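You operate a simulated robot arm through the tools that you are given. There is no shell and no other tool.

The job below is to be done with a simulated robot arm. You get a single attempt, and the scene is never put back.

TASK
Brake the low trolley and turn its two latches to HOLD.
Fine: brake on first; use the blue key on the silver and the gold latch; stand the key back in its holder.

Only the result counts: the job must be done as asked and must still hold three seconds after the hand-in. Knocking over, shifting, dropping, spilling or breaking anything else fails it.

THE ROBOT
A 7-joint arm with a two-finger parallel gripper, fixed in place. Base frame: the origin is on the floor under the middle of its stand, x ahead of it, y to its left, z up. Units: cm, degrees, N and s.
With the tool pointing down near the work surface it reaches from about 44 to 90 cm from the base axis. Its first joint turns from -115.0 to 115.0 degrees. Payload 3.91 kg.
The tool frame sits at the grasp point between the pads (the TCP): z along the fingers, y along the line on which they close. The tips reach 3 cm beyond it. The gripper opens to 11 cm. The fingers are 2 cm wide and 1 cm thick; the gripper's body (4.8 by 11.2 cm) begins 5.5 cm behind the TCP.
Orientation is that of the tool frame in the base frame, as a unit quaternion [w, x, y, z]. With the fingers straight down and closing along the base's y, the tool's x points along the base's -x, its y along +y and its z along -z.

THE INTERFACE
- The arm moves only by the tool jog_arm. Its argument "rows" is a list of rows, each a list of 7 numbers: the shift along the base's x, y, z in cm, then the turn, a rotation vector about the base's x, y, z in degrees, then the opening, from 0 (shut) to 1 (fully open). In form: [[dx, dy, dz, rx, ry, rz, jaw], ...]. A call has 1 to 20 rows; each row is the pose to reach, as a shift and turn from the pose commanded when the call began. Each row takes 0.2 s and may step no farther than 5 cm and 8.6 degrees from the row before; otherwise, or with a gripper value out of range, the whole call is refused. Where a pose cannot be reached the arm comes as near as it can. A force on the tool above 90 N (or 10 N above the force at the start of the call, whichever is more), or a blocked arm, ends the call early, and 0.2 s more pass. Each finger travels about 15.3 cm/s and halts on what it meets, pressing with about 34 N; the grip force reading is that of the motor and also rises with nothing between the fingers. The clock runs only during rows and for 0.2 s after the last one: add rows that repeat a pose to give the fingers time. It gives the time, the measured TCP pose, the force on the tool (base axes), the opening and the grip force at its end, in the units of the frame above (readings bear some noise), with the torque about the TCP (base axes, N m) and any sound that the robot's microphone picked up.
- Cameras (640 x 400 px; columns grow to the right, rows downward): "scene" is fixed at [20.89, -64.13, 123.25]; the picture's right is [0.83, -0.56, 0.00], its down [-0.20, -0.30, -0.93] and it looks along [0.52, 0.77, -0.36] (base axes); focal length 316 px, centre (320, 200). "wrist" rides on the gripper at [7.2, 1.7, -10.3] in the tool frame; the picture's right is [-0.23, 0.97, 0.00], its down [-0.76, -0.18, -0.62] and it looks along [-0.61, -0.14, 0.78] (tool axes); focal length 222 px, centre (320, 200). There is no depth. A picture from a camera that has moved, and an enlarged one, comes with that camera's place and axes in the base frame and with its lens. The place of the scene camera against the robot may be out by one fixed shift of up to 1.8 cm in any direction.
- capture(camera): a new picture of that camera. It takes no simulated time.
- move_column(by): slides the trunk up (or, below 0, down) by that many cm; the arm rides with it, the base frame stays. It gives what a move gives, with no picture.
- zoom(camera, box): a new picture of the part [left, top, right, bottom] of that camera's present view, enlarged. It takes no simulated time.
- close_job(): hands the job in; it is judged then, once.

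Places have to be worked out from the pictures, the camera data and where the tool is seen. Open the gripper and draw the arm clear of the work before you hand the job in, unless the task says otherwise.

The tools are called after "Request:" as a command line: name --pt "numbers of a row" for each row, then --argument value for the rest, lists and objects as JSON in quotes. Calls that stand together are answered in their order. jog_arm: Moves the arm, as the interface text tells. Its arguments: {"type":"object","properties":{"rows":{"type":"array","items":{"type":"array","items":{"type":"number"}}}},"required":["rows"]} The other tools are called the same way: move_column (by) moves the trunk up or down; capture (camera) takes a picture; zoom (camera, box) takes an enlarged picture of a part of a camera's view; close_job () hands the job in.

At the start:

```text
time: 0.0
position: [59.66, 29.68, 95.04]
orientation: [0.0, 0.0, 1.0, 0.001]
ft_force: [-0.8, -0.3, -0.4]
torque: [-0.01, -0.01, 0.0]
grip_width: 10.99
gripper_force: 0.0
trunk travel left (down, up): [-60.0, 39.0]
```

scene: 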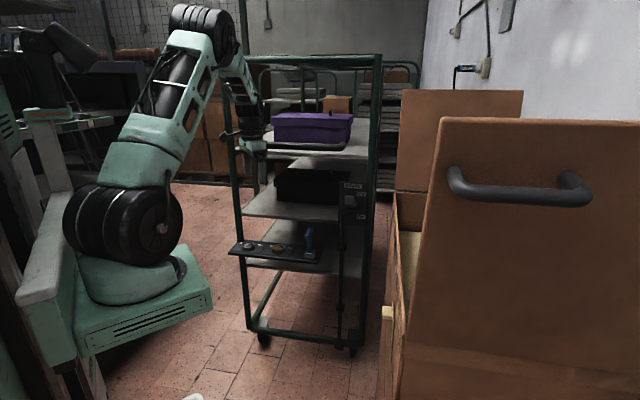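
wrist: 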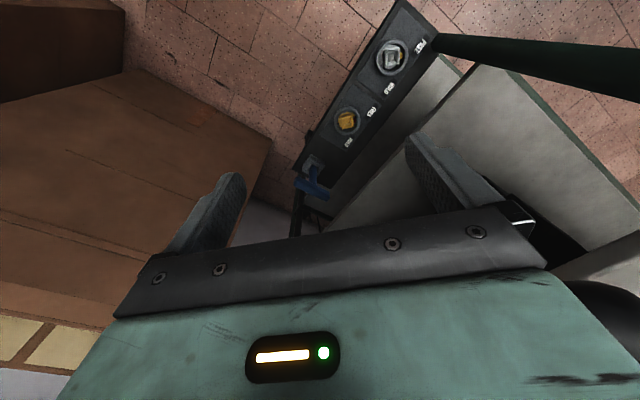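

I start by looking closely at the scene: the trolley panel with the latches, the blue key and any brake control.

Request:
zoom --camera "scene" --box '[220, 220, 340, 295]'

Request:
zoom --camera "scene" --box '[220, 160, 400, 360]'

Request:
zoom --camera "wrist" --box '[260, 0, 460, 240]'

Request:
zoom --camera "scene" --box '[320, 160, 400, 360]'

```text
5.33 times, centred on (280, 258) of scene
camera zoom: at [20.89, -64.13, 123.25], right [0.83, -0.56, 0.0], down [-0.2, -0.3, -0.93], along [0.52, 0.77, -0.36], focal length 1688 px, centre (533, -107)
```

zoom: 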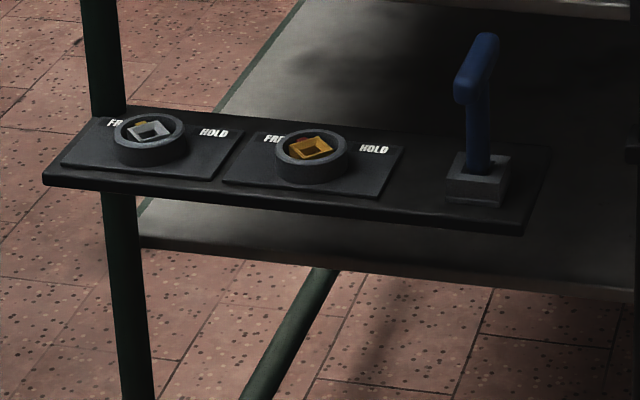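

```text
2.00 times, centred on (310, 260) of scene
camera zoom: at [20.89, -64.13, 123.25], right [0.83, -0.56, 0.0], down [-0.2, -0.3, -0.93], along [0.52, 0.77, -0.36], focal length 633 px, centre (340, 80)
```

zoom: 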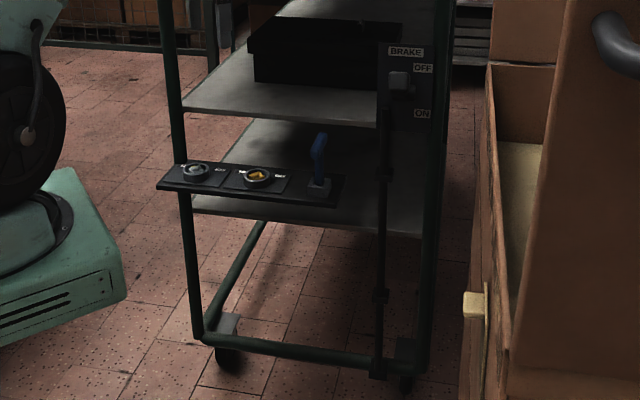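

```text
1.67 times, centred on (360, 120) of wrist
camera zoom: at [52.48, 31.27, 105.3], right [0.23, 0.97, 0.0], down [0.76, -0.18, 0.62], along [0.61, -0.14, -0.78], focal length 370 px, centre (253, 333)
```

zoom: 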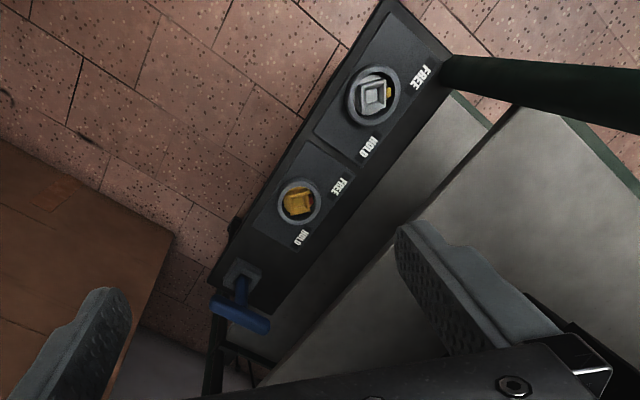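

```text
2.00 times, centred on (360, 260) of scene
camera zoom: at [20.89, -64.13, 123.25], right [0.83, -0.56, 0.0], down [-0.2, -0.3, -0.93], along [0.52, 0.77, -0.36], focal length 633 px, centre (240, 80)
```

zoom: 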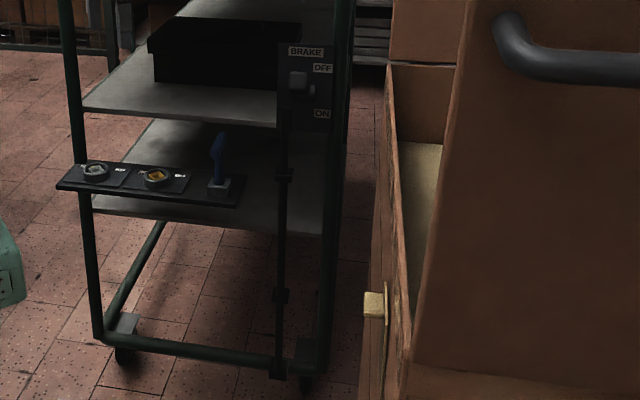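

The trolley has a BRAKE plate with an OFF/ON slider on its right post, and a panel with two latches and the key. I zoom in more on the brake.

Request:
zoom --camera "scene" --box '[325, 170, 385, 230]'

Request:
zoom --camera "scene" --box '[220, 40, 430, 200]'

Request:
zoom --camera "scene" --box '[230, 300, 370, 360]'

Request:
zoom --camera "wrist" --box '[240, 140, 360, 240]'

```text
6.67 times, centred on (355, 200) of scene
camera zoom: at [20.89, -64.13, 123.25], right [0.83, -0.56, 0.0], down [-0.2, -0.3, -0.93], along [0.52, 0.77, -0.36], focal length 2109 px, centre (87, 200)
```

zoom: 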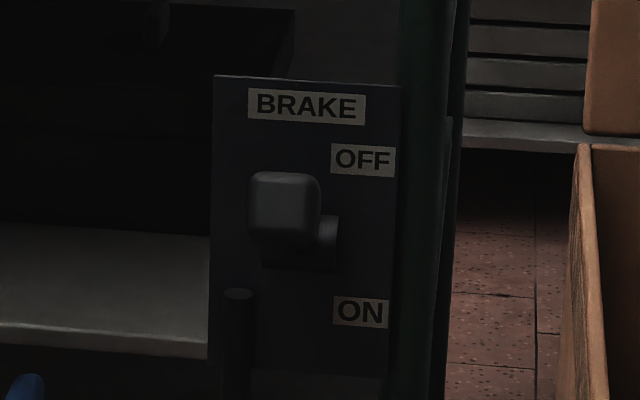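

```text
2.50 times, centred on (325, 120) of scene
camera zoom: at [20.89, -64.13, 123.25], right [0.83, -0.56, 0.0], down [-0.2, -0.3, -0.93], along [0.52, 0.77, -0.36], focal length 791 px, centre (308, 400)
```

zoom: 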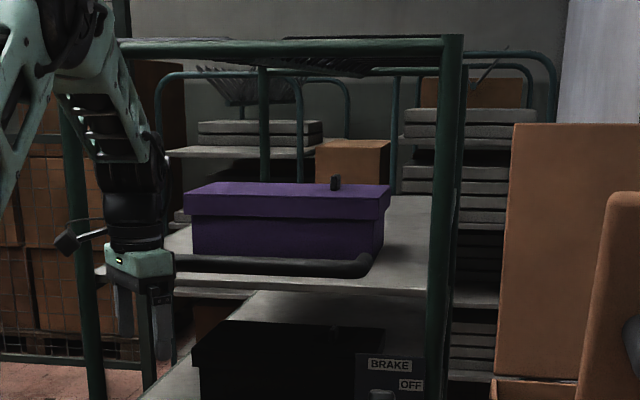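

```text
4.57 times, centred on (300, 330) of scene
camera zoom: at [20.89, -64.13, 123.25], right [0.83, -0.56, 0.0], down [-0.2, -0.3, -0.93], along [0.52, 0.77, -0.36], focal length 1446 px, centre (411, -394)
```

zoom: 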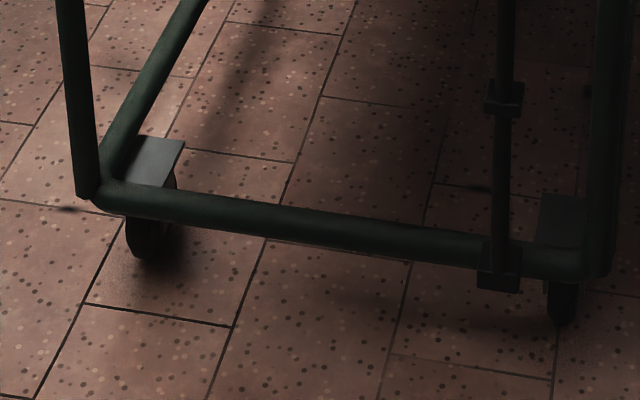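

```text
4.00 times, centred on (300, 190) of wrist
camera zoom: at [52.48, 31.27, 105.3], right [0.23, 0.97, 0.0], down [0.76, -0.18, 0.62], along [0.61, -0.14, -0.78], focal length 888 px, centre (400, 240)
```

zoom: 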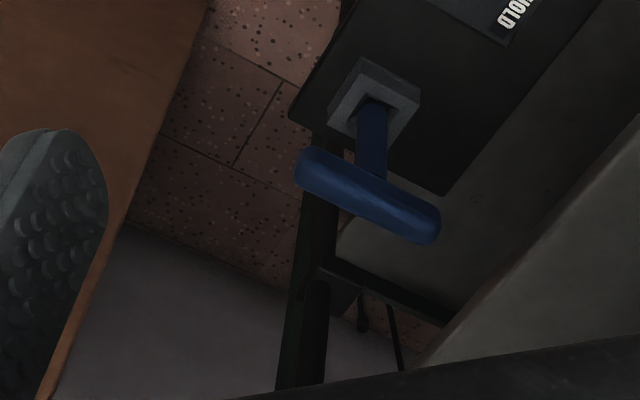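

From triangulating both cameras I place the silver latch near (59.7, 41.7, 62), the gold near (68.5, 33, 62), the key holder near (76.8, 24, 61), and the brake knob near (88, 15, 83). I move the hand sideways in free space and yaw it, so the wrist camera can see the brake.

Request:
jog_arm --pt "0 -5 0 0 0 6 1" --pt "0 -10 0 0 0 12 1" --pt "0 -15 0 0 0 18 1" --pt "0 -20 0 0 0 24 1" --pt "0 -25 0 0 0 30 1" --pt "0 -30 0 0 0 36 1"

Request:
capture --camera "wrist"

Request:
capture --camera "scene"

```text
time: 1.4
position: [59.61, -0.32, 94.88]
orientation: [0.0, -0.31, 0.951, -0.001]
ft_force: [-0.6, -0.3, -0.2]
torque: [-0.03, -0.01, 0.02]
grip_width: 11.02
gripper_force: 0.1
trunk travel left (down, up): [-60.0, 39.0]
```

```text
taken
camera wrist: at [52.81, -3.29, 105.12], right [-0.39, 0.92, 0.0], down [0.72, 0.31, 0.62], along [0.57, 0.24, -0.78], focal length 222 px, centre (320, 200)
```

wrist: 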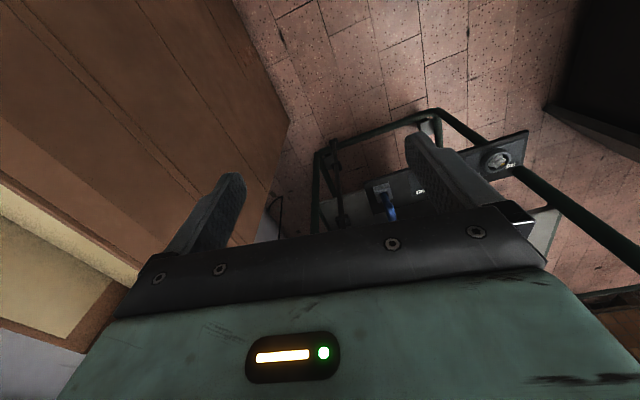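

```text
taken
```

scene: 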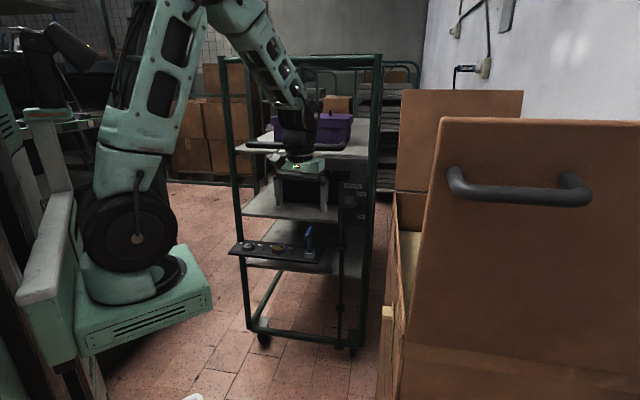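

The crate on the right lies clear of this path and the trolley is still about 25 cm ahead. I tilt the hand by 45° toward the trolley's front and move it forward a little, so the camera looks roughly level at the brake plate.

Request:
jog_arm --pt "2 0.3 -0.8 4.4 -6.07 0 1" --pt "4 0.6 -1.6 8.8 -12.1 0 1" --pt "6 0.9 -2.4 13.2 -18.2 0 1" --pt "8 1.2 -3.2 17.6 -24.3 0 1" --pt "10 1.5 -4 22 -30.3 0 1" --pt "12 1.8 -4.8 26.5 -36.4 0 1"

Request:
capture --camera "wrist"

Request:
capture --camera "scene"

```text
time: 2.8
position: [71.82, 1.41, 90.14]
orientation: [0.366, -0.286, 0.878, 0.119]
ft_force: [-0.8, -0.6, 1.0]
torque: [-0.05, -0.05, -0.03]
grip_width: 10.99
gripper_force: 0.1
trunk travel left (down, up): [-60.0, 39.0]
```

```text
taken
camera wrist: at [60.8, -4.63, 92.26], right [-0.44, 0.88, 0.16], down [0.18, -0.09, 0.98], along [0.88, 0.46, -0.12], focal length 222 px, centre (320, 200)
```

wrist: 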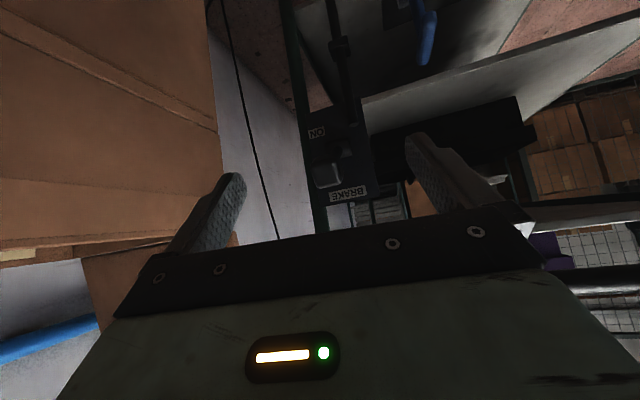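

```text
taken
```

scene: 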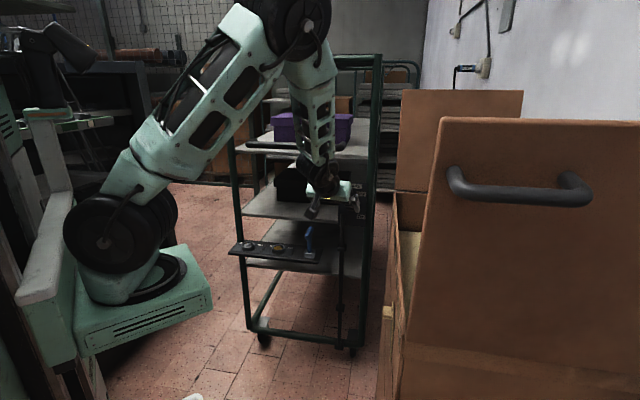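

Now the brake plate shows between the fingers, upside down. I zoom in on it.

Request:
zoom --camera "wrist" --box '[260, 90, 420, 215]'

Request:
zoom --camera "wrist" --box '[200, 0, 520, 240]'

Request:
zoom --camera "scene" --box '[290, 160, 400, 240]'

```text
3.20 times, centred on (340, 152) of wrist
camera zoom: at [60.8, -4.63, 92.26], right [-0.44, 0.88, 0.16], down [0.18, -0.09, 0.98], along [0.88, 0.46, -0.12], focal length 711 px, centre (256, 352)
```

zoom: 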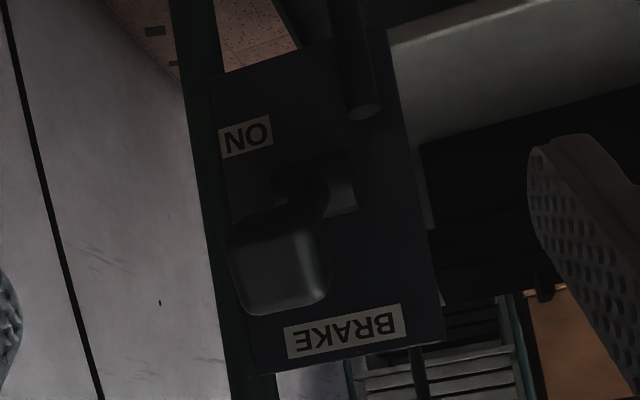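

```text
1.67 times, centred on (360, 120) of wrist
camera zoom: at [60.8, -4.63, 92.26], right [-0.44, 0.88, 0.16], down [0.18, -0.09, 0.98], along [0.88, 0.46, -0.12], focal length 370 px, centre (253, 333)
```

zoom: 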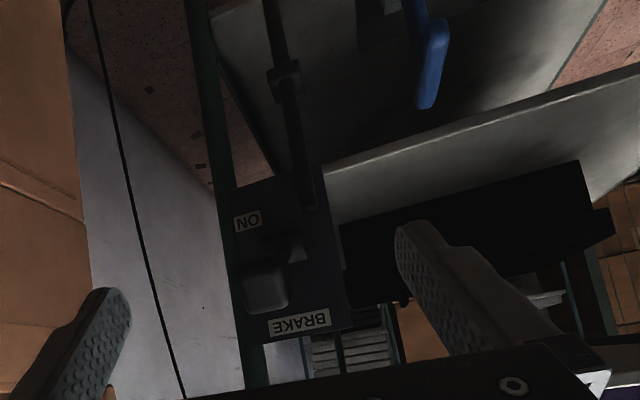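

```text
5.00 times, centred on (345, 200) of scene
camera zoom: at [20.89, -64.13, 123.25], right [0.83, -0.56, 0.0], down [-0.2, -0.3, -0.93], along [0.52, 0.77, -0.36], focal length 1582 px, centre (195, 200)
```

zoom: 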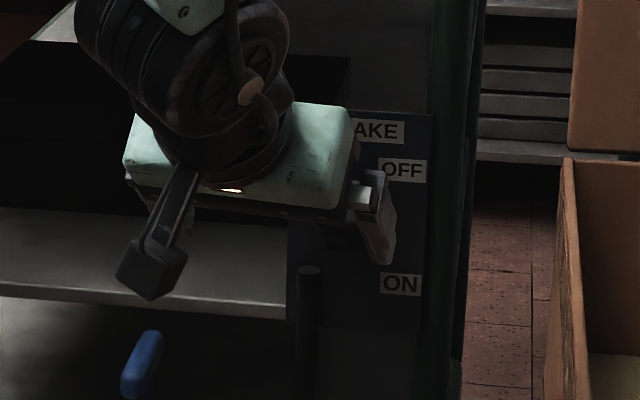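

The plate, its knob and lever are visible, but depth is uncertain. I shift the hand sideways with the orientation kept, to get a second wrist view for triangulation.

Request:
jog_arm --pt "-2.5 4 0 0 0 0 1" --pt "-5 8 0 0 0 0 1" --pt "-5 10 0 0 0 0 1"

Request:
zoom --camera "wrist" --box '[180, 60, 380, 220]'

Request:
capture --camera "wrist"

```text
time: 3.6
position: [66.92, 11.37, 90.12]
orientation: [0.365, -0.285, 0.879, 0.119]
ft_force: [0.3, 1.2, 1.0]
torque: [0.03, 0.01, 0.0]
grip_width: 11.02
gripper_force: 0.0
trunk travel left (down, up): [-60.0, 39.0]
```

```text
2.50 times, centred on (280, 140) of wrist
camera zoom: at [55.87, 5.42, 92.24], right [-0.44, 0.88, 0.16], down [0.18, -0.09, 0.98], along [0.88, 0.46, -0.12], focal length 555 px, centre (420, 350)
```

zoom: 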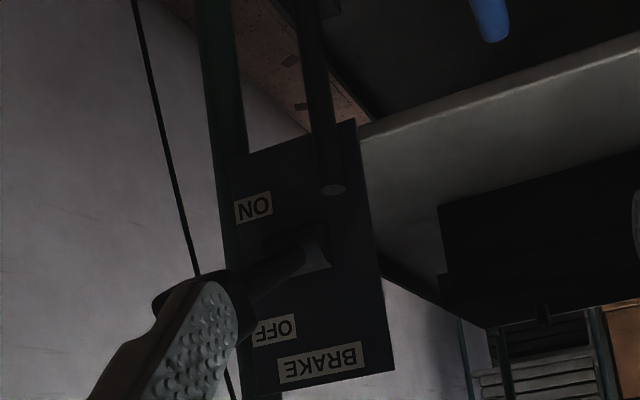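

```text
taken
camera wrist: at [55.87, 5.42, 92.24], right [-0.44, 0.88, 0.16], down [0.18, -0.09, 0.98], along [0.88, 0.46, -0.12], focal length 222 px, centre (320, 200)
```

wrist: 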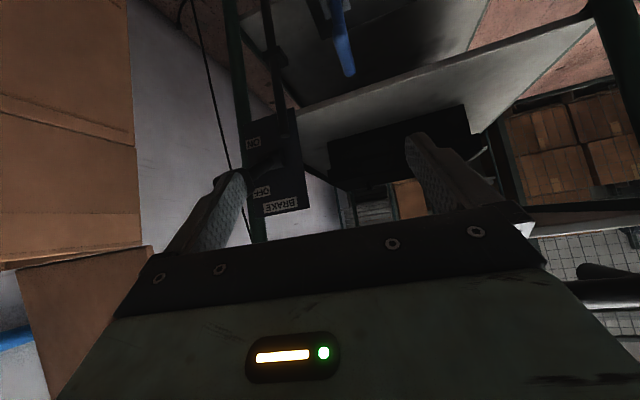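

The plate sits near (91, 16, 87) to (93, 14, 76). The knob is on a lever pivoted near (89.5, 16, 81), tilted up to OFF with the knob near (83.5, 8.8, 86), so swinging it down gives ON. I close the jaw and come part-way forward, staying above knob height, to check this with another view.

Request:
jog_arm --pt "0 0 2 0 0 0 0.5" --pt "2 -1 4 0 0 0 0" --pt "5 -3 5 0 0 0 0" --pt "7 -4.5 5 0 0 0 0" --pt "7 -4.5 5 0 0 0 0"

Request:
capture --camera "wrist"

Request:
zoom --camera "scene" --box '[220, 100, 420, 260]'

```text
time: 4.8
position: [73.98, 7.08, 95.16]
orientation: [0.364, -0.286, 0.878, 0.118]
ft_force: [-0.6, 0.7, -0.4]
torque: [0.01, 0.02, 0.0]
grip_width: 0.0
gripper_force: 34.3
trunk travel left (down, up): [-60.0, 39.0]
```

```text
taken
camera wrist: at [62.82, 1.04, 97.33], right [-0.44, 0.88, 0.16], down [0.18, -0.09, 0.98], along [0.88, 0.46, -0.12], focal length 222 px, centre (320, 200)
```

wrist: 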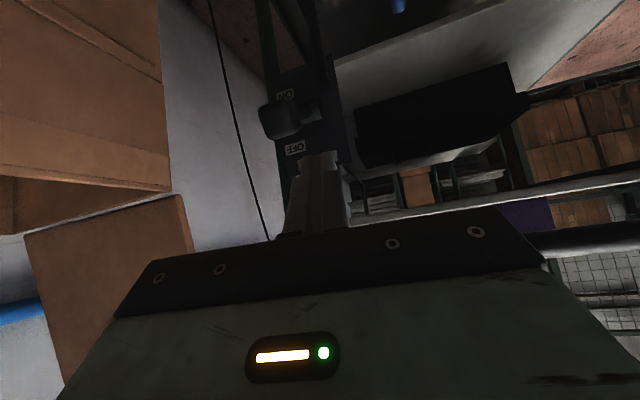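

```text
2.50 times, centred on (320, 180) of scene
camera zoom: at [20.89, -64.13, 123.25], right [0.83, -0.56, 0.0], down [-0.2, -0.3, -0.93], along [0.52, 0.77, -0.36], focal length 791 px, centre (320, 250)
```

zoom: 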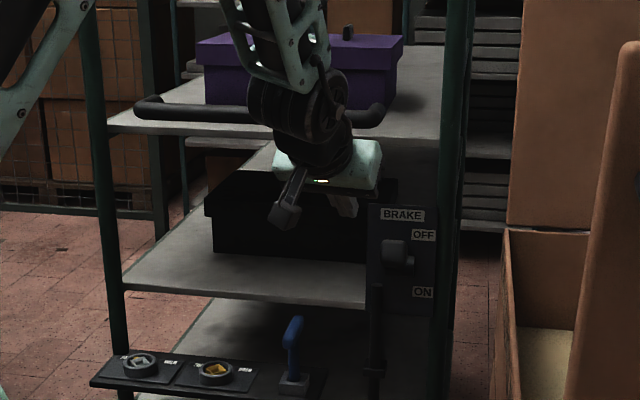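

The knob triangulates to (83.1, 8.6, 86.1), which agrees with the earlier estimate. I zoom in on it before pressing.

Request:
zoom --camera "wrist" --box '[230, 70, 390, 200]'

Request:
zoom --camera "scene" --box '[280, 140, 390, 240]'

```text
3.08 times, centred on (310, 135) of wrist
camera zoom: at [62.82, 1.04, 97.33], right [-0.44, 0.88, 0.16], down [0.18, -0.09, 0.98], along [0.88, 0.46, -0.12], focal length 684 px, centre (351, 400)
```

zoom: 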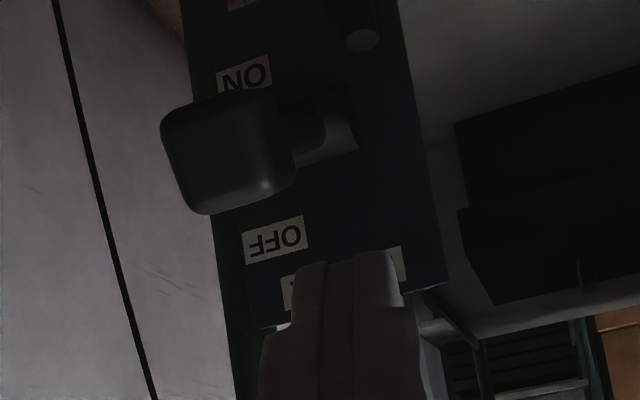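

```text
4.00 times, centred on (335, 190) of scene
camera zoom: at [20.89, -64.13, 123.25], right [0.83, -0.56, 0.0], down [-0.2, -0.3, -0.93], along [0.52, 0.77, -0.36], focal length 1266 px, centre (260, 240)
```

zoom: 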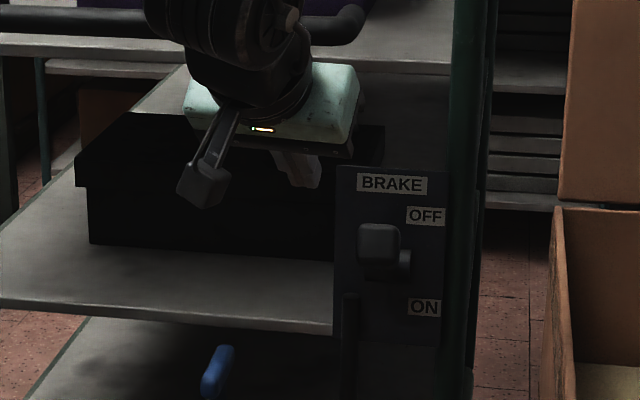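

The knob's top is at about z = 88. I bring the closed fingertips above it in two steps: forward first, then down to a hover.

Request:
jog_arm --pt "4 0.35 0 0 0 0 0" --pt "8 0.7 0 0 0 0 0" --pt "8 0.7 -2 0 0 0 0" --pt "8 0.7 -3 0 0 0 0"

Request:
zoom --camera "wrist" --box '[200, 40, 440, 240]'

Request:
zoom --camera "scene" --box '[280, 100, 400, 240]'

```text
time: 5.8
position: [81.68, 7.76, 92.05]
orientation: [0.365, -0.286, 0.878, 0.119]
ft_force: [-0.6, 0.0, -0.3]
torque: [0.0, 0.0, -0.01]
grip_width: 0.0
gripper_force: 34.0
trunk travel left (down, up): [-60.0, 39.0]
```

```text
2.00 times, centred on (320, 140) of wrist
camera zoom: at [70.66, 1.73, 94.21], right [-0.44, 0.88, 0.16], down [0.18, -0.09, 0.98], along [0.88, 0.46, -0.12], focal length 444 px, centre (320, 320)
```

zoom: 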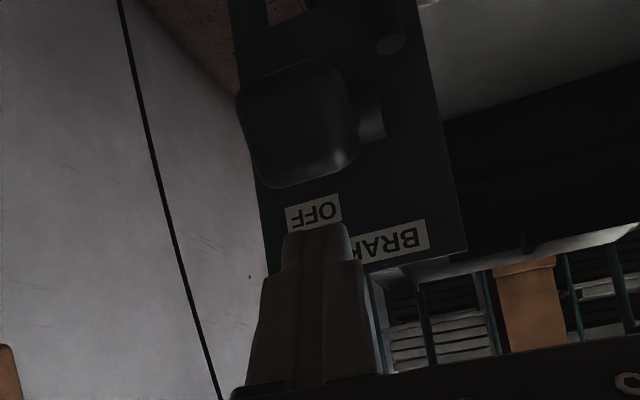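

```text
2.86 times, centred on (340, 170) of scene
camera zoom: at [20.89, -64.13, 123.25], right [0.83, -0.56, 0.0], down [-0.2, -0.3, -0.93], along [0.52, 0.77, -0.36], focal length 904 px, centre (263, 286)
```

zoom: 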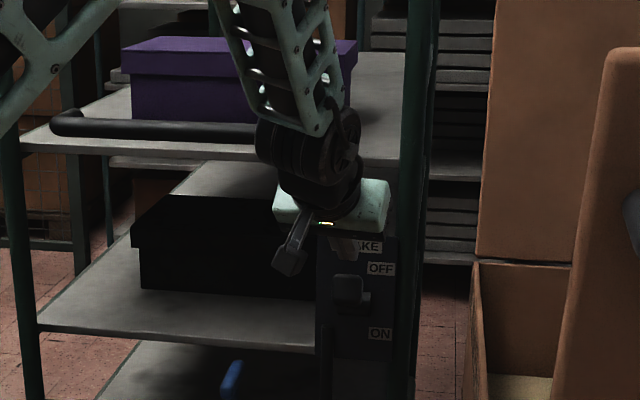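

The knob is about 0.7 cm right of the tips and just below them, as predicted. I press straight down in small steps, following the lever's arc, to mid-swing.

Request:
jog_arm --pt "0.3 -0.6 -1 0 0 0 0" --pt "0.3 -0.6 -2 0 0 0 0" --pt "0.16 -0.74 -3 0 0 0 0" --pt "-0.02 -0.92 -4 0 0 0 0" --pt "-0.2 -1.09 -5 0 0 0 0" --pt "-0.34 -1.23 -6 0 0 0 0"

Request:
zoom --camera "wrist" --box '[200, 40, 440, 240]'

Request:
zoom --camera "scene" --box '[280, 100, 400, 240]'

```text
time: 7.2
position: [81.43, 6.38, 86.07]
orientation: [0.364, -0.286, 0.878, 0.119]
ft_force: [0.5, -0.2, -0.1]
torque: [0.06, -0.01, 0.01]
grip_width: 0.0
gripper_force: 34.2
trunk travel left (down, up): [-60.0, 39.0]
```

```text
2.00 times, centred on (320, 140) of wrist
camera zoom: at [70.32, 0.42, 88.29], right [-0.44, 0.88, 0.16], down [0.18, -0.09, 0.98], along [0.88, 0.46, -0.12], focal length 444 px, centre (320, 320)
```

zoom: 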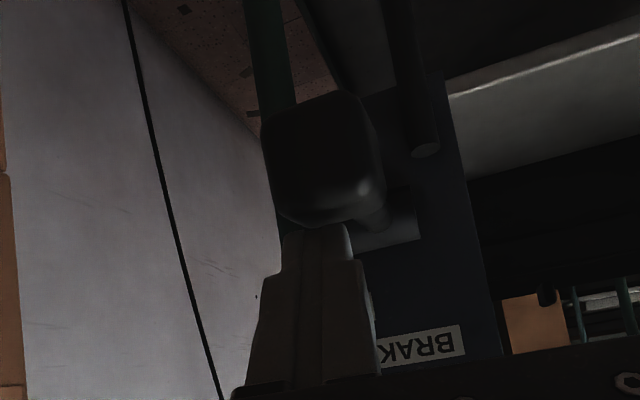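

```text
2.86 times, centred on (340, 170) of scene
camera zoom: at [20.89, -64.13, 123.25], right [0.83, -0.56, 0.0], down [-0.2, -0.3, -0.93], along [0.52, 0.77, -0.36], focal length 904 px, centre (263, 286)
```

zoom: 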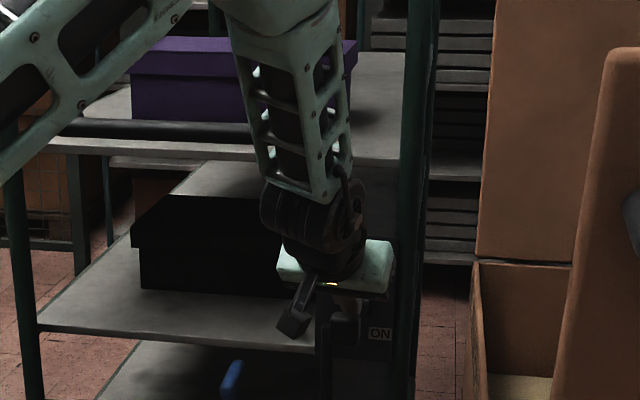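

The lever has swung to about mid-travel with almost no force. I continue down along the arc toward ON.

Request:
jog_arm --pt "0 0 -1 0 0 0 0" --pt "0.05 0.05 -2 0 0 0 0" --pt "0.15 0.15 -3 0 0 0 0" --pt "0.3 0.3 -4 0 0 0 0" --pt "0.45 0.45 -5 0 0 0 0" --pt "0.6 0.6 -6 0 0 0 0"

Request:
zoom --camera "wrist" --box '[200, 40, 440, 240]'

Request:
zoom --camera "scene" --box '[280, 100, 400, 240]'

```text
time: 8.6
position: [81.87, 7.07, 80.01]
orientation: [0.365, -0.285, 0.878, 0.119]
ft_force: [-0.1, 0.0, 0.2]
torque: [0.0, -0.01, 0.02]
grip_width: 0.0
gripper_force: 34.3
trunk travel left (down, up): [-60.0, 39.0]
```

```text
2.00 times, centred on (320, 140) of wrist
camera zoom: at [70.87, 1.01, 82.19], right [-0.44, 0.88, 0.16], down [0.18, -0.09, 0.98], along [0.88, 0.46, -0.12], focal length 444 px, centre (320, 320)
```

zoom: 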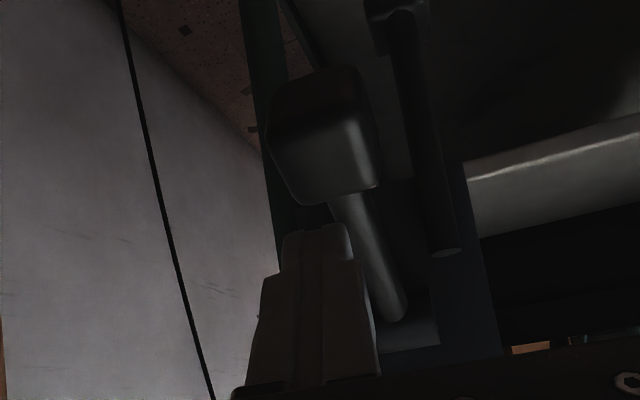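

```text
2.86 times, centred on (340, 170) of scene
camera zoom: at [20.89, -64.13, 123.25], right [0.83, -0.56, 0.0], down [-0.2, -0.3, -0.93], along [0.52, 0.77, -0.36], focal length 904 px, centre (263, 286)
```

zoom: 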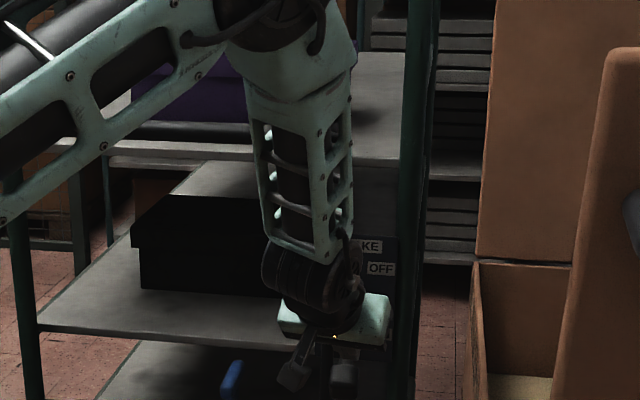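

The lever now points well down, the knob is near z ≈ 74 by the ON label, and the tool reads zero force. I nudge down a little more to see whether it is at its end stop.

Request:
jog_arm --pt "0.1 0.1 -0.7 0 0 0 0" --pt "0.2 0.2 -1.4 0 0 0 0" --pt "0.3 0.3 -2.1 0 0 0 0"

Request:
zoom --camera "wrist" --box '[200, 40, 440, 240]'

```text
time: 9.4
position: [82.02, 7.18, 78.5]
orientation: [0.366, -0.286, 0.877, 0.119]
ft_force: [-23.0, -10.7, 34.0]
torque: [0.21, 0.43, 0.03]
grip_width: 0.02
gripper_force: 33.7
trunk travel left (down, up): [-60.0, 39.0]
```

```text
2.00 times, centred on (320, 140) of wrist
camera zoom: at [71.09, 1.24, 80.58], right [-0.44, 0.88, 0.16], down [0.18, -0.09, 0.98], along [0.88, 0.46, -0.12], focal length 444 px, centre (320, 320)
```

zoom: 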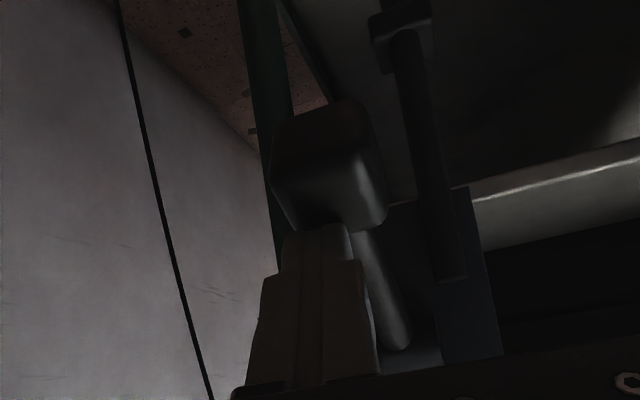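

A firm reaction of about 42 N shows the lever is against its ON stop. I back off upward and outward, then check that it stays there.

Request:
jog_arm --pt "-0.5 -0.4 2 0 0 0 0" --pt "-1 -0.8 5 0 0 0 0" --pt "-3 -2 9 0 0 0 0" --pt "-6 -3 13 0 0 0 0" --pt "-10 -3 16 0 0 0 0" --pt "-12 -3 17 0 0 0 0"

Request:
capture --camera "wrist"

Request:
zoom --camera "scene" --box '[280, 140, 400, 240]'

Request:
zoom --camera "wrist" --box '[200, 20, 440, 220]'

```text
refused: row 4 steps farther than a row can; nothing moved
```

```text
taken
camera wrist: at [71.09, 1.24, 80.58], right [-0.44, 0.88, 0.16], down [0.18, -0.09, 0.98], along [0.88, 0.46, -0.12], focal length 222 px, centre (320, 200)
```

wrist: 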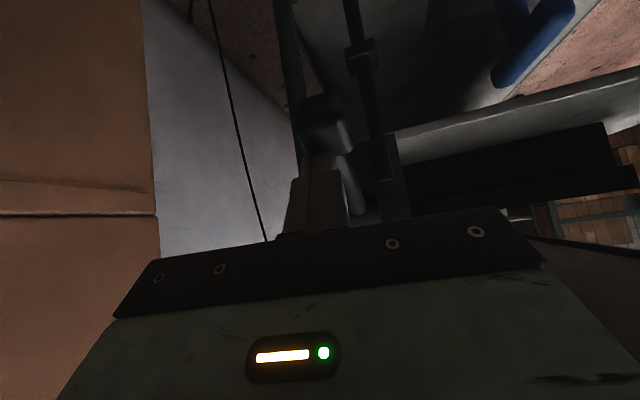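

```text
4.00 times, centred on (340, 190) of scene
camera zoom: at [20.89, -64.13, 123.25], right [0.83, -0.56, 0.0], down [-0.2, -0.3, -0.93], along [0.52, 0.77, -0.36], focal length 1266 px, centre (240, 240)
```

zoom: 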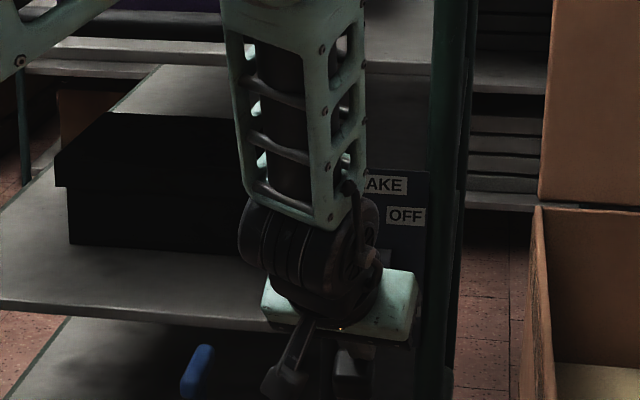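

```text
2.00 times, centred on (320, 120) of wrist
camera zoom: at [71.09, 1.24, 80.58], right [-0.44, 0.88, 0.16], down [0.18, -0.09, 0.98], along [0.88, 0.46, -0.12], focal length 444 px, centre (320, 360)
```

zoom: 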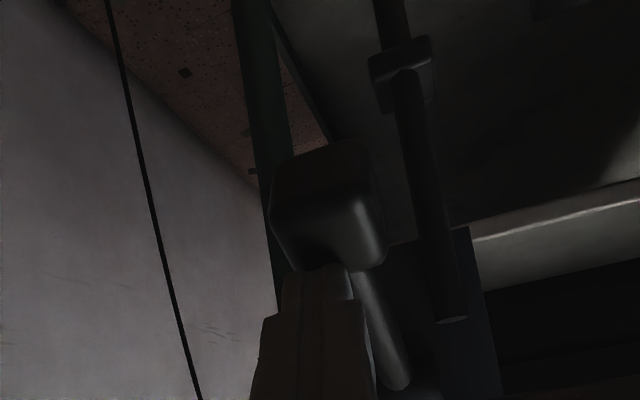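

One row of the retreat was slightly too long and the call was refused, so nothing moved. I repeat it with shorter steps.

Request:
jog_arm --pt "-0.5 -0.4 2 0 0 0 0" --pt "-1 -0.8 5 0 0 0 0" --pt "-2.5 -1.5 8.5 0 0 0 0" --pt "-5 -2.2 12 0 0 0 0" --pt "-8.5 -2.8 15 0 0 0 0" --pt "-12 -3 17 0 0 0 0"

Request:
capture --camera "wrist"

Request:
zoom --camera "scene" --box '[280, 140, 400, 240]'

Request:
zoom --camera "wrist" --box '[200, 20, 440, 220]'

```text
time: 10.8
position: [70.09, 4.21, 95.14]
orientation: [0.364, -0.285, 0.879, 0.119]
ft_force: [0.3, -0.3, 0.8]
torque: [0.0, 0.04, -0.01]
grip_width: 0.0
gripper_force: 33.7
trunk travel left (down, up): [-60.0, 39.0]
```

```text
taken
camera wrist: at [59.15, -1.81, 97.29], right [-0.44, 0.88, 0.16], down [0.18, -0.09, 0.98], along [0.88, 0.46, -0.12], focal length 222 px, centre (320, 200)
```

wrist: 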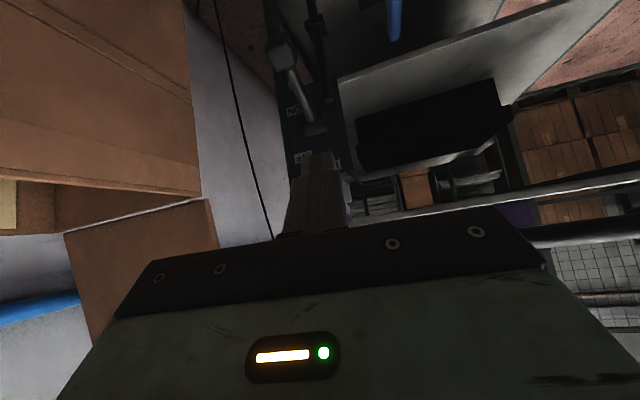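

```text
4.00 times, centred on (340, 190) of scene
camera zoom: at [20.89, -64.13, 123.25], right [0.83, -0.56, 0.0], down [-0.2, -0.3, -0.93], along [0.52, 0.77, -0.36], focal length 1266 px, centre (240, 240)
```

zoom: 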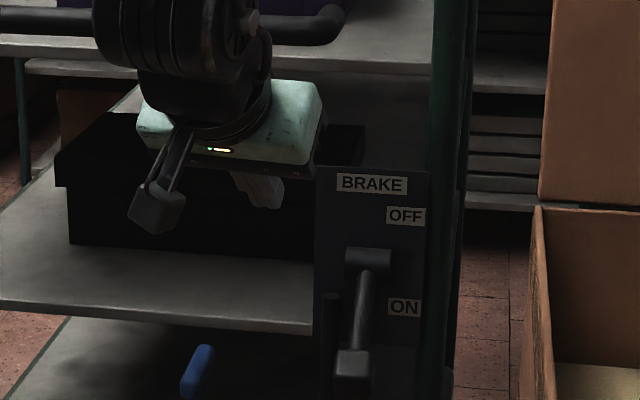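

```text
2.00 times, centred on (320, 120) of wrist
camera zoom: at [59.15, -1.81, 97.29], right [-0.44, 0.88, 0.16], down [0.18, -0.09, 0.98], along [0.88, 0.46, -0.12], focal length 444 px, centre (320, 360)
```

zoom: 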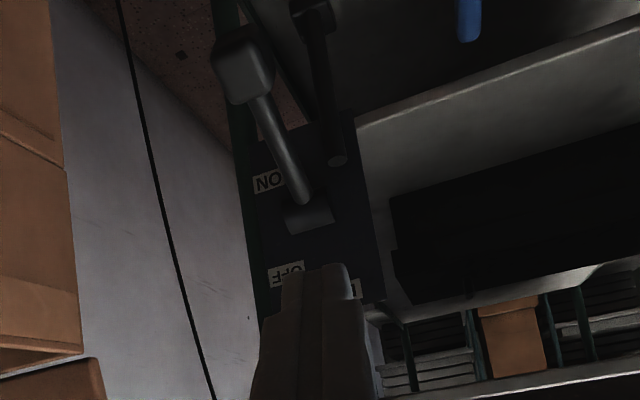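

The brake lever stays down at ON. Next I level the hand to point straight down and move it back in front of the latch panel, so I can measure latches and key up close.

Request:
jog_arm --pt "-3 2.5 0 -4.4 6.07 0 0" --pt "-6 5 0 -8.8 12.1 0 0.3" --pt "-9 7.5 0 -13.2 18.2 0 0.6" --pt "-12 10 -1 -17.6 24.3 0 1" --pt "-15 12.5 -3 -22 30.3 0 1" --pt "-17 15 -5 -26.5 36.4 0 1"

Request:
capture --camera "wrist"

Request:
capture --camera "scene"

```text
time: 12.2
position: [53.21, 19.32, 90.08]
orientation: [-0.001, -0.31, 0.951, 0.0]
ft_force: [-0.2, -1.2, 0.1]
torque: [0.02, -0.01, -0.01]
grip_width: 11.01
gripper_force: 0.1
trunk travel left (down, up): [-60.0, 39.0]
```

```text
taken
camera wrist: at [46.35, 16.4, 100.52], right [-0.39, 0.92, 0.0], down [0.72, 0.3, 0.62], along [0.57, 0.24, -0.78], focal length 222 px, centre (320, 200)
```

wrist: 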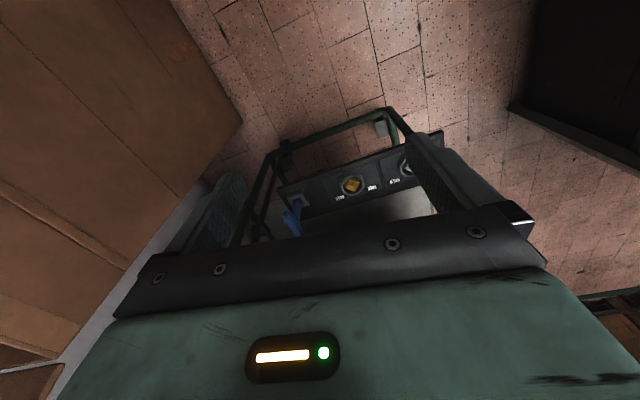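

```text
taken
```

scene: 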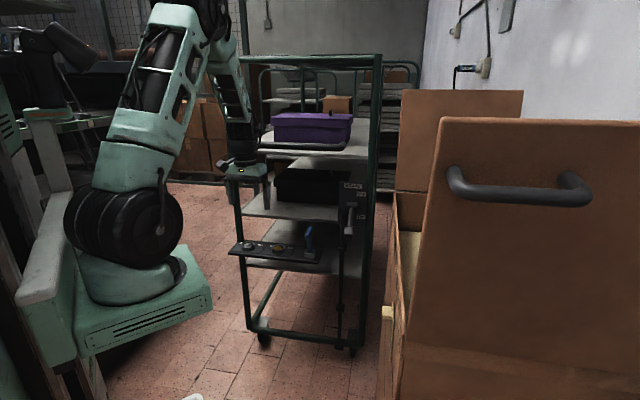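

The panel is in view; I enlarge the latches and the key from here.

Request:
zoom --camera "wrist" --box '[320, 130, 420, 200]'

Request:
zoom --camera "wrist" --box '[265, 165, 345, 225]'

Request:
zoom --camera "scene" --box '[225, 215, 325, 275]'

Request:
zoom --camera "scene" --box '[235, 232, 295, 262]'

```text
5.71 times, centred on (370, 165) of wrist
camera zoom: at [46.35, 16.4, 100.52], right [-0.39, 0.92, 0.0], down [0.72, 0.3, 0.62], along [0.57, 0.24, -0.78], focal length 1269 px, centre (34, 400)
```

zoom: 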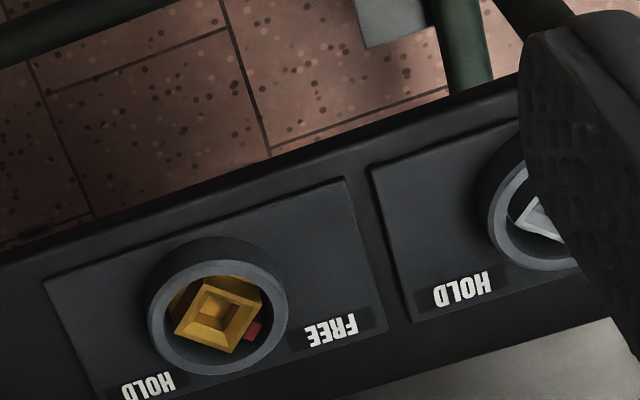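

```text
6.67 times, centred on (305, 195) of wrist
camera zoom: at [46.35, 16.4, 100.52], right [-0.39, 0.92, 0.0], down [0.72, 0.3, 0.62], along [0.57, 0.24, -0.78], focal length 1481 px, centre (420, 233)
```

zoom: 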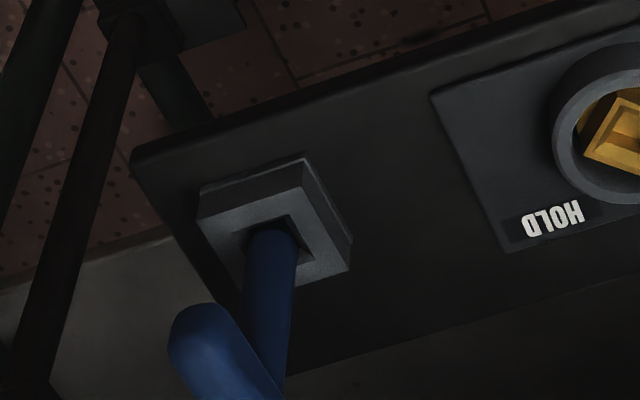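

```text
6.40 times, centred on (275, 245) of scene
camera zoom: at [20.89, -64.13, 123.25], right [0.83, -0.56, 0.0], down [-0.2, -0.3, -0.93], along [0.52, 0.77, -0.36], focal length 2025 px, centre (608, -88)
```

zoom: 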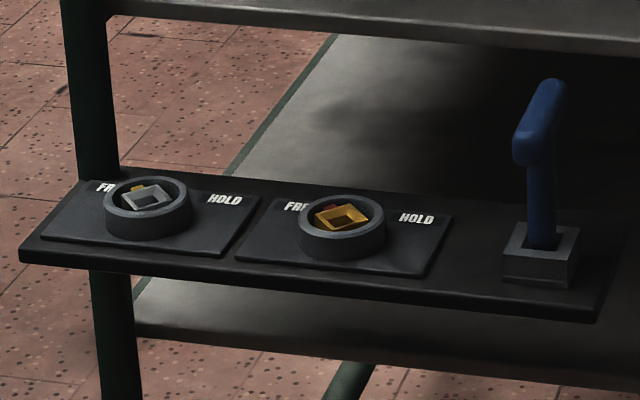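

```text
10.67 times, centred on (265, 247) of scene
camera zoom: at [20.89, -64.13, 123.25], right [0.83, -0.56, 0.0], down [-0.2, -0.3, -0.93], along [0.52, 0.77, -0.36], focal length 3375 px, centre (907, -301)
```

zoom: 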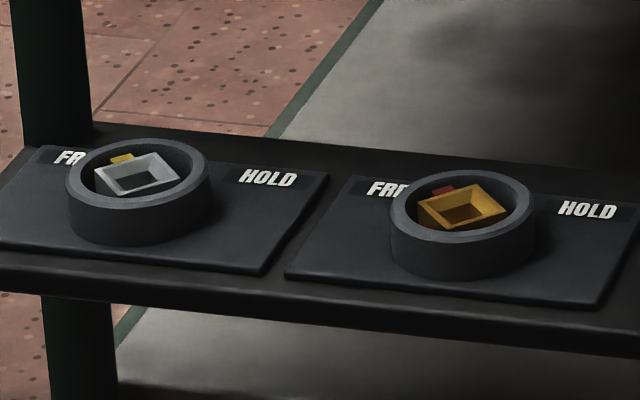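

The gold tab (red) and silver tab (yellow) point at FREE, with HOLD 90° clockwise from above, and the sockets sit at 45° to the panel. I zoom in on the key's handle to measure its bar direction and height.

Request:
zoom --camera "wrist" --box '[265, 180, 329, 240]'

Request:
zoom --camera "scene" --box '[290, 215, 330, 265]'

Request:
zoom --camera "scene" --box '[235, 120, 375, 170]'

```text
6.67 times, centred on (297, 210) of wrist
camera zoom: at [46.35, 16.4, 100.52], right [-0.39, 0.92, 0.0], down [0.72, 0.3, 0.62], along [0.57, 0.24, -0.78], focal length 1481 px, centre (473, 133)
```

zoom: 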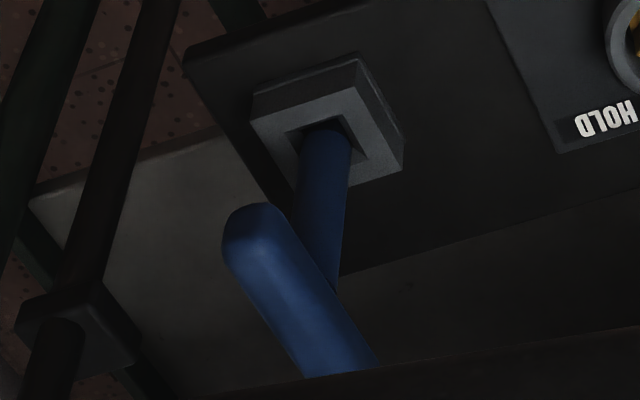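

```text
8.00 times, centred on (310, 240) of scene
camera zoom: at [20.89, -64.13, 123.25], right [0.83, -0.56, 0.0], down [-0.2, -0.3, -0.93], along [0.52, 0.77, -0.36], focal length 2531 px, centre (400, -120)
```

zoom: 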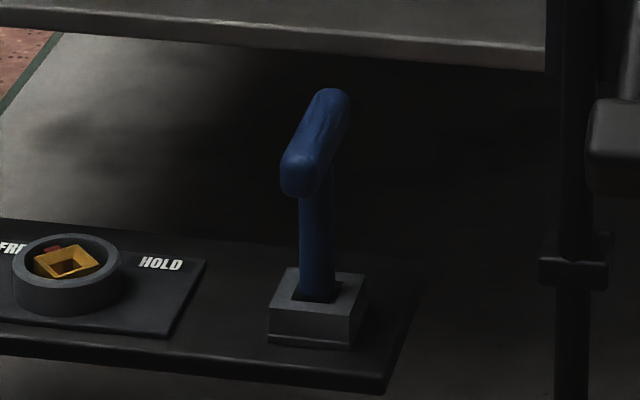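

```text
4.57 times, centred on (305, 145) of scene
camera zoom: at [20.89, -64.13, 123.25], right [0.83, -0.56, 0.0], down [-0.2, -0.3, -0.93], along [0.52, 0.77, -0.36], focal length 1446 px, centre (389, 451)
```

zoom: 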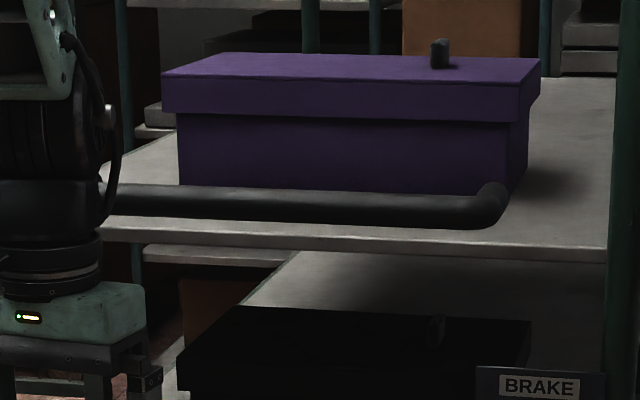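

The key's cross-bar is centred near (77.2, 23.8, 69.8) and runs at about 44° azimuth, straight into the trolley. The handle bar above (near z 103) means I must come in tilted, so I yaw to 44.4° first, then tilt 40° on the way to a pre-grasp point.

Request:
jog_arm --pt "2 0 0 0 0 4.15 0.7" --pt "4 0 0 0 0 8.3 0.45"

Request:
jog_arm --pt "2 -0.2 -1.5 5.6 -5.72 0 0.45" --pt "4.5 -0.4 -3 11.2 -11.44 0 0.45" --pt "7 -0.6 -5 16.8 -17.16 0 0.45" --pt "9.5 -0.8 -7 22.4 -22.88 0 0.45" --pt "12 -0.9 -9 28.0 -28.6 0 0.45"

Request:
capture --camera "wrist"

Request:
capture --camera "scene"

```text
time: 12.8
position: [57.14, 19.41, 90.3]
orientation: [-0.001, -0.377, 0.926, 0.0]
ft_force: [-0.9, -0.3, -0.2]
torque: [-0.01, -0.03, 0.01]
grip_width: 4.97
gripper_force: 0.0
trunk travel left (down, up): [-60.0, 39.0]
```

```text
time: 14.0
position: [69.09, 18.34, 81.18]
orientation: [0.318, -0.355, 0.87, 0.129]
ft_force: [-0.4, -0.5, 0.1]
torque: [0.0, -0.03, -0.02]
grip_width: 4.97
gripper_force: 0.0
trunk travel left (down, up): [-60.0, 39.0]
```

```text
taken
camera wrist: at [59.26, 10.92, 84.26], right [-0.56, 0.82, 0.15], down [0.25, 0.0, 0.97], along [0.79, 0.58, -0.21], focal length 222 px, centre (320, 200)
```

wrist: 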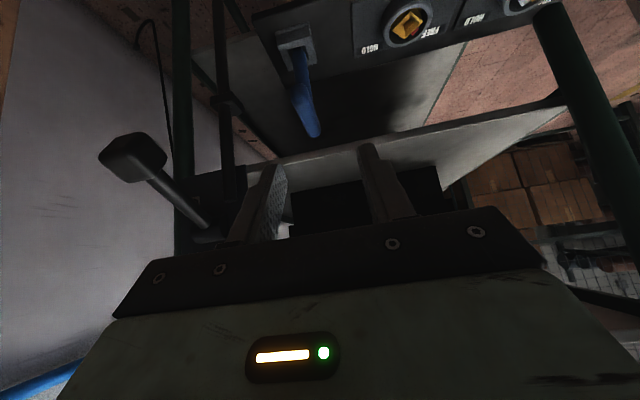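

```text
taken
```

scene: 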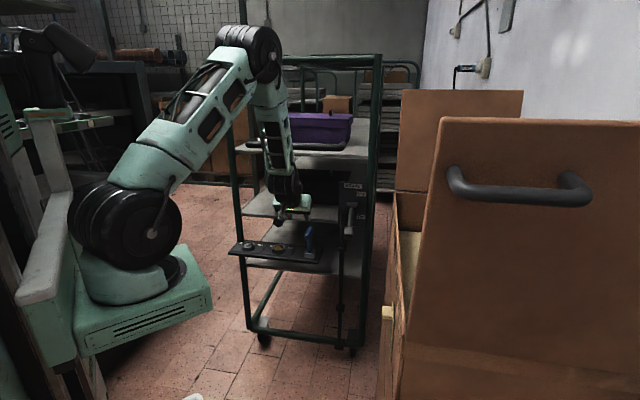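

The hand is tilted 40° and lined up along the key's bar. I zoom in on the key and the sockets from here for accurate positions.

Request:
zoom --camera "wrist" --box '[260, 10, 360, 150]'

Request:
zoom --camera "wrist" --box '[340, 0, 480, 80]'

Request:
zoom --camera "wrist" --box '[440, 0, 600, 80]'

Request:
zoom --camera "scene" --box '[250, 120, 370, 280]'

```text
2.86 times, centred on (310, 80) of wrist
camera zoom: at [59.26, 10.92, 84.26], right [-0.56, 0.82, 0.15], down [0.25, 0.0, 0.97], along [0.79, 0.58, -0.21], focal length 635 px, centre (349, 543)
```

zoom: 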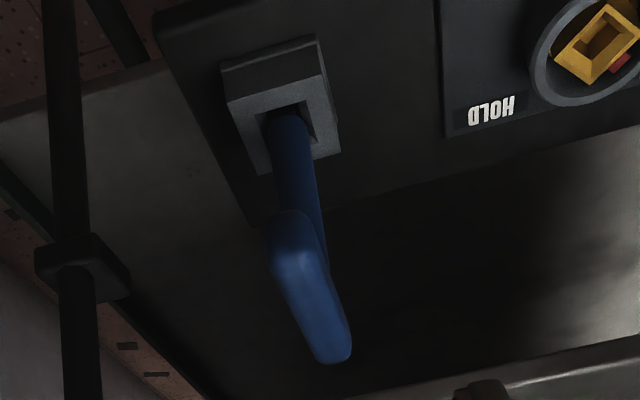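

```text
4.57 times, centred on (410, 40) of wrist
camera zoom: at [59.26, 10.92, 84.26], right [-0.56, 0.82, 0.15], down [0.25, 0.0, 0.97], along [0.79, 0.58, -0.21], focal length 1015 px, centre (-91, 931)
```

zoom: 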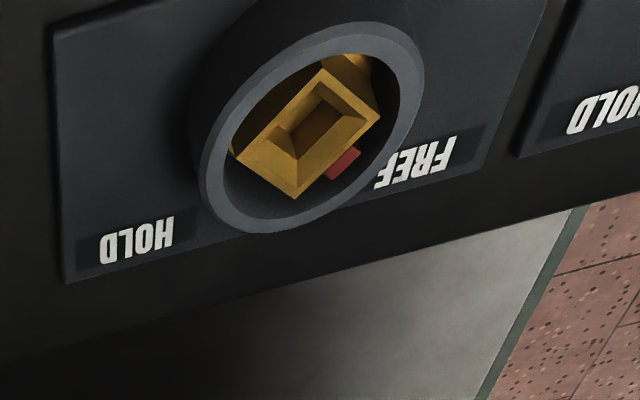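

```text
4.00 times, centred on (520, 40) of wrist
camera zoom: at [59.26, 10.92, 84.26], right [-0.56, 0.82, 0.15], down [0.25, 0.0, 0.97], along [0.79, 0.58, -0.21], focal length 888 px, centre (-480, 840)
```

zoom: 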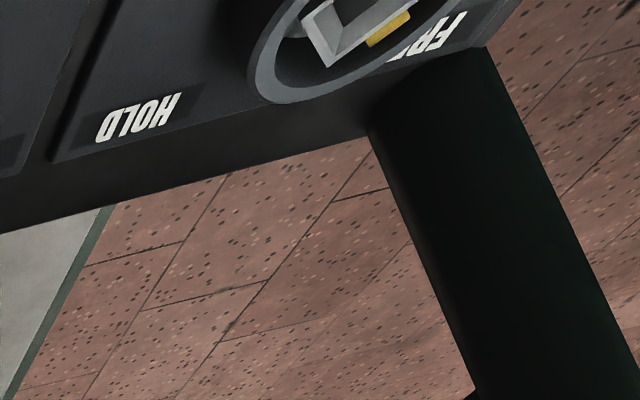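

```text
2.50 times, centred on (310, 200) of scene
camera zoom: at [20.89, -64.13, 123.25], right [0.83, -0.56, 0.0], down [-0.2, -0.3, -0.93], along [0.52, 0.77, -0.36], focal length 791 px, centre (345, 200)
```

zoom: 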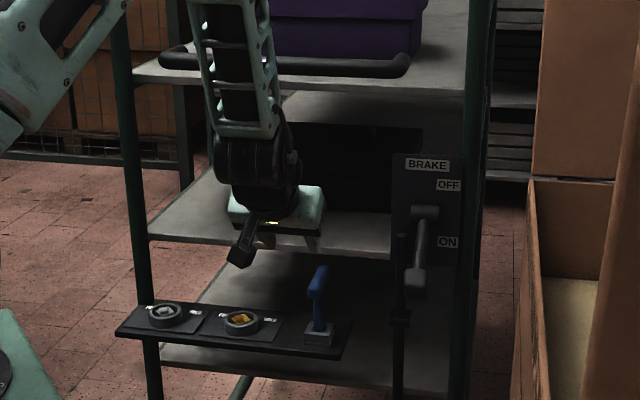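

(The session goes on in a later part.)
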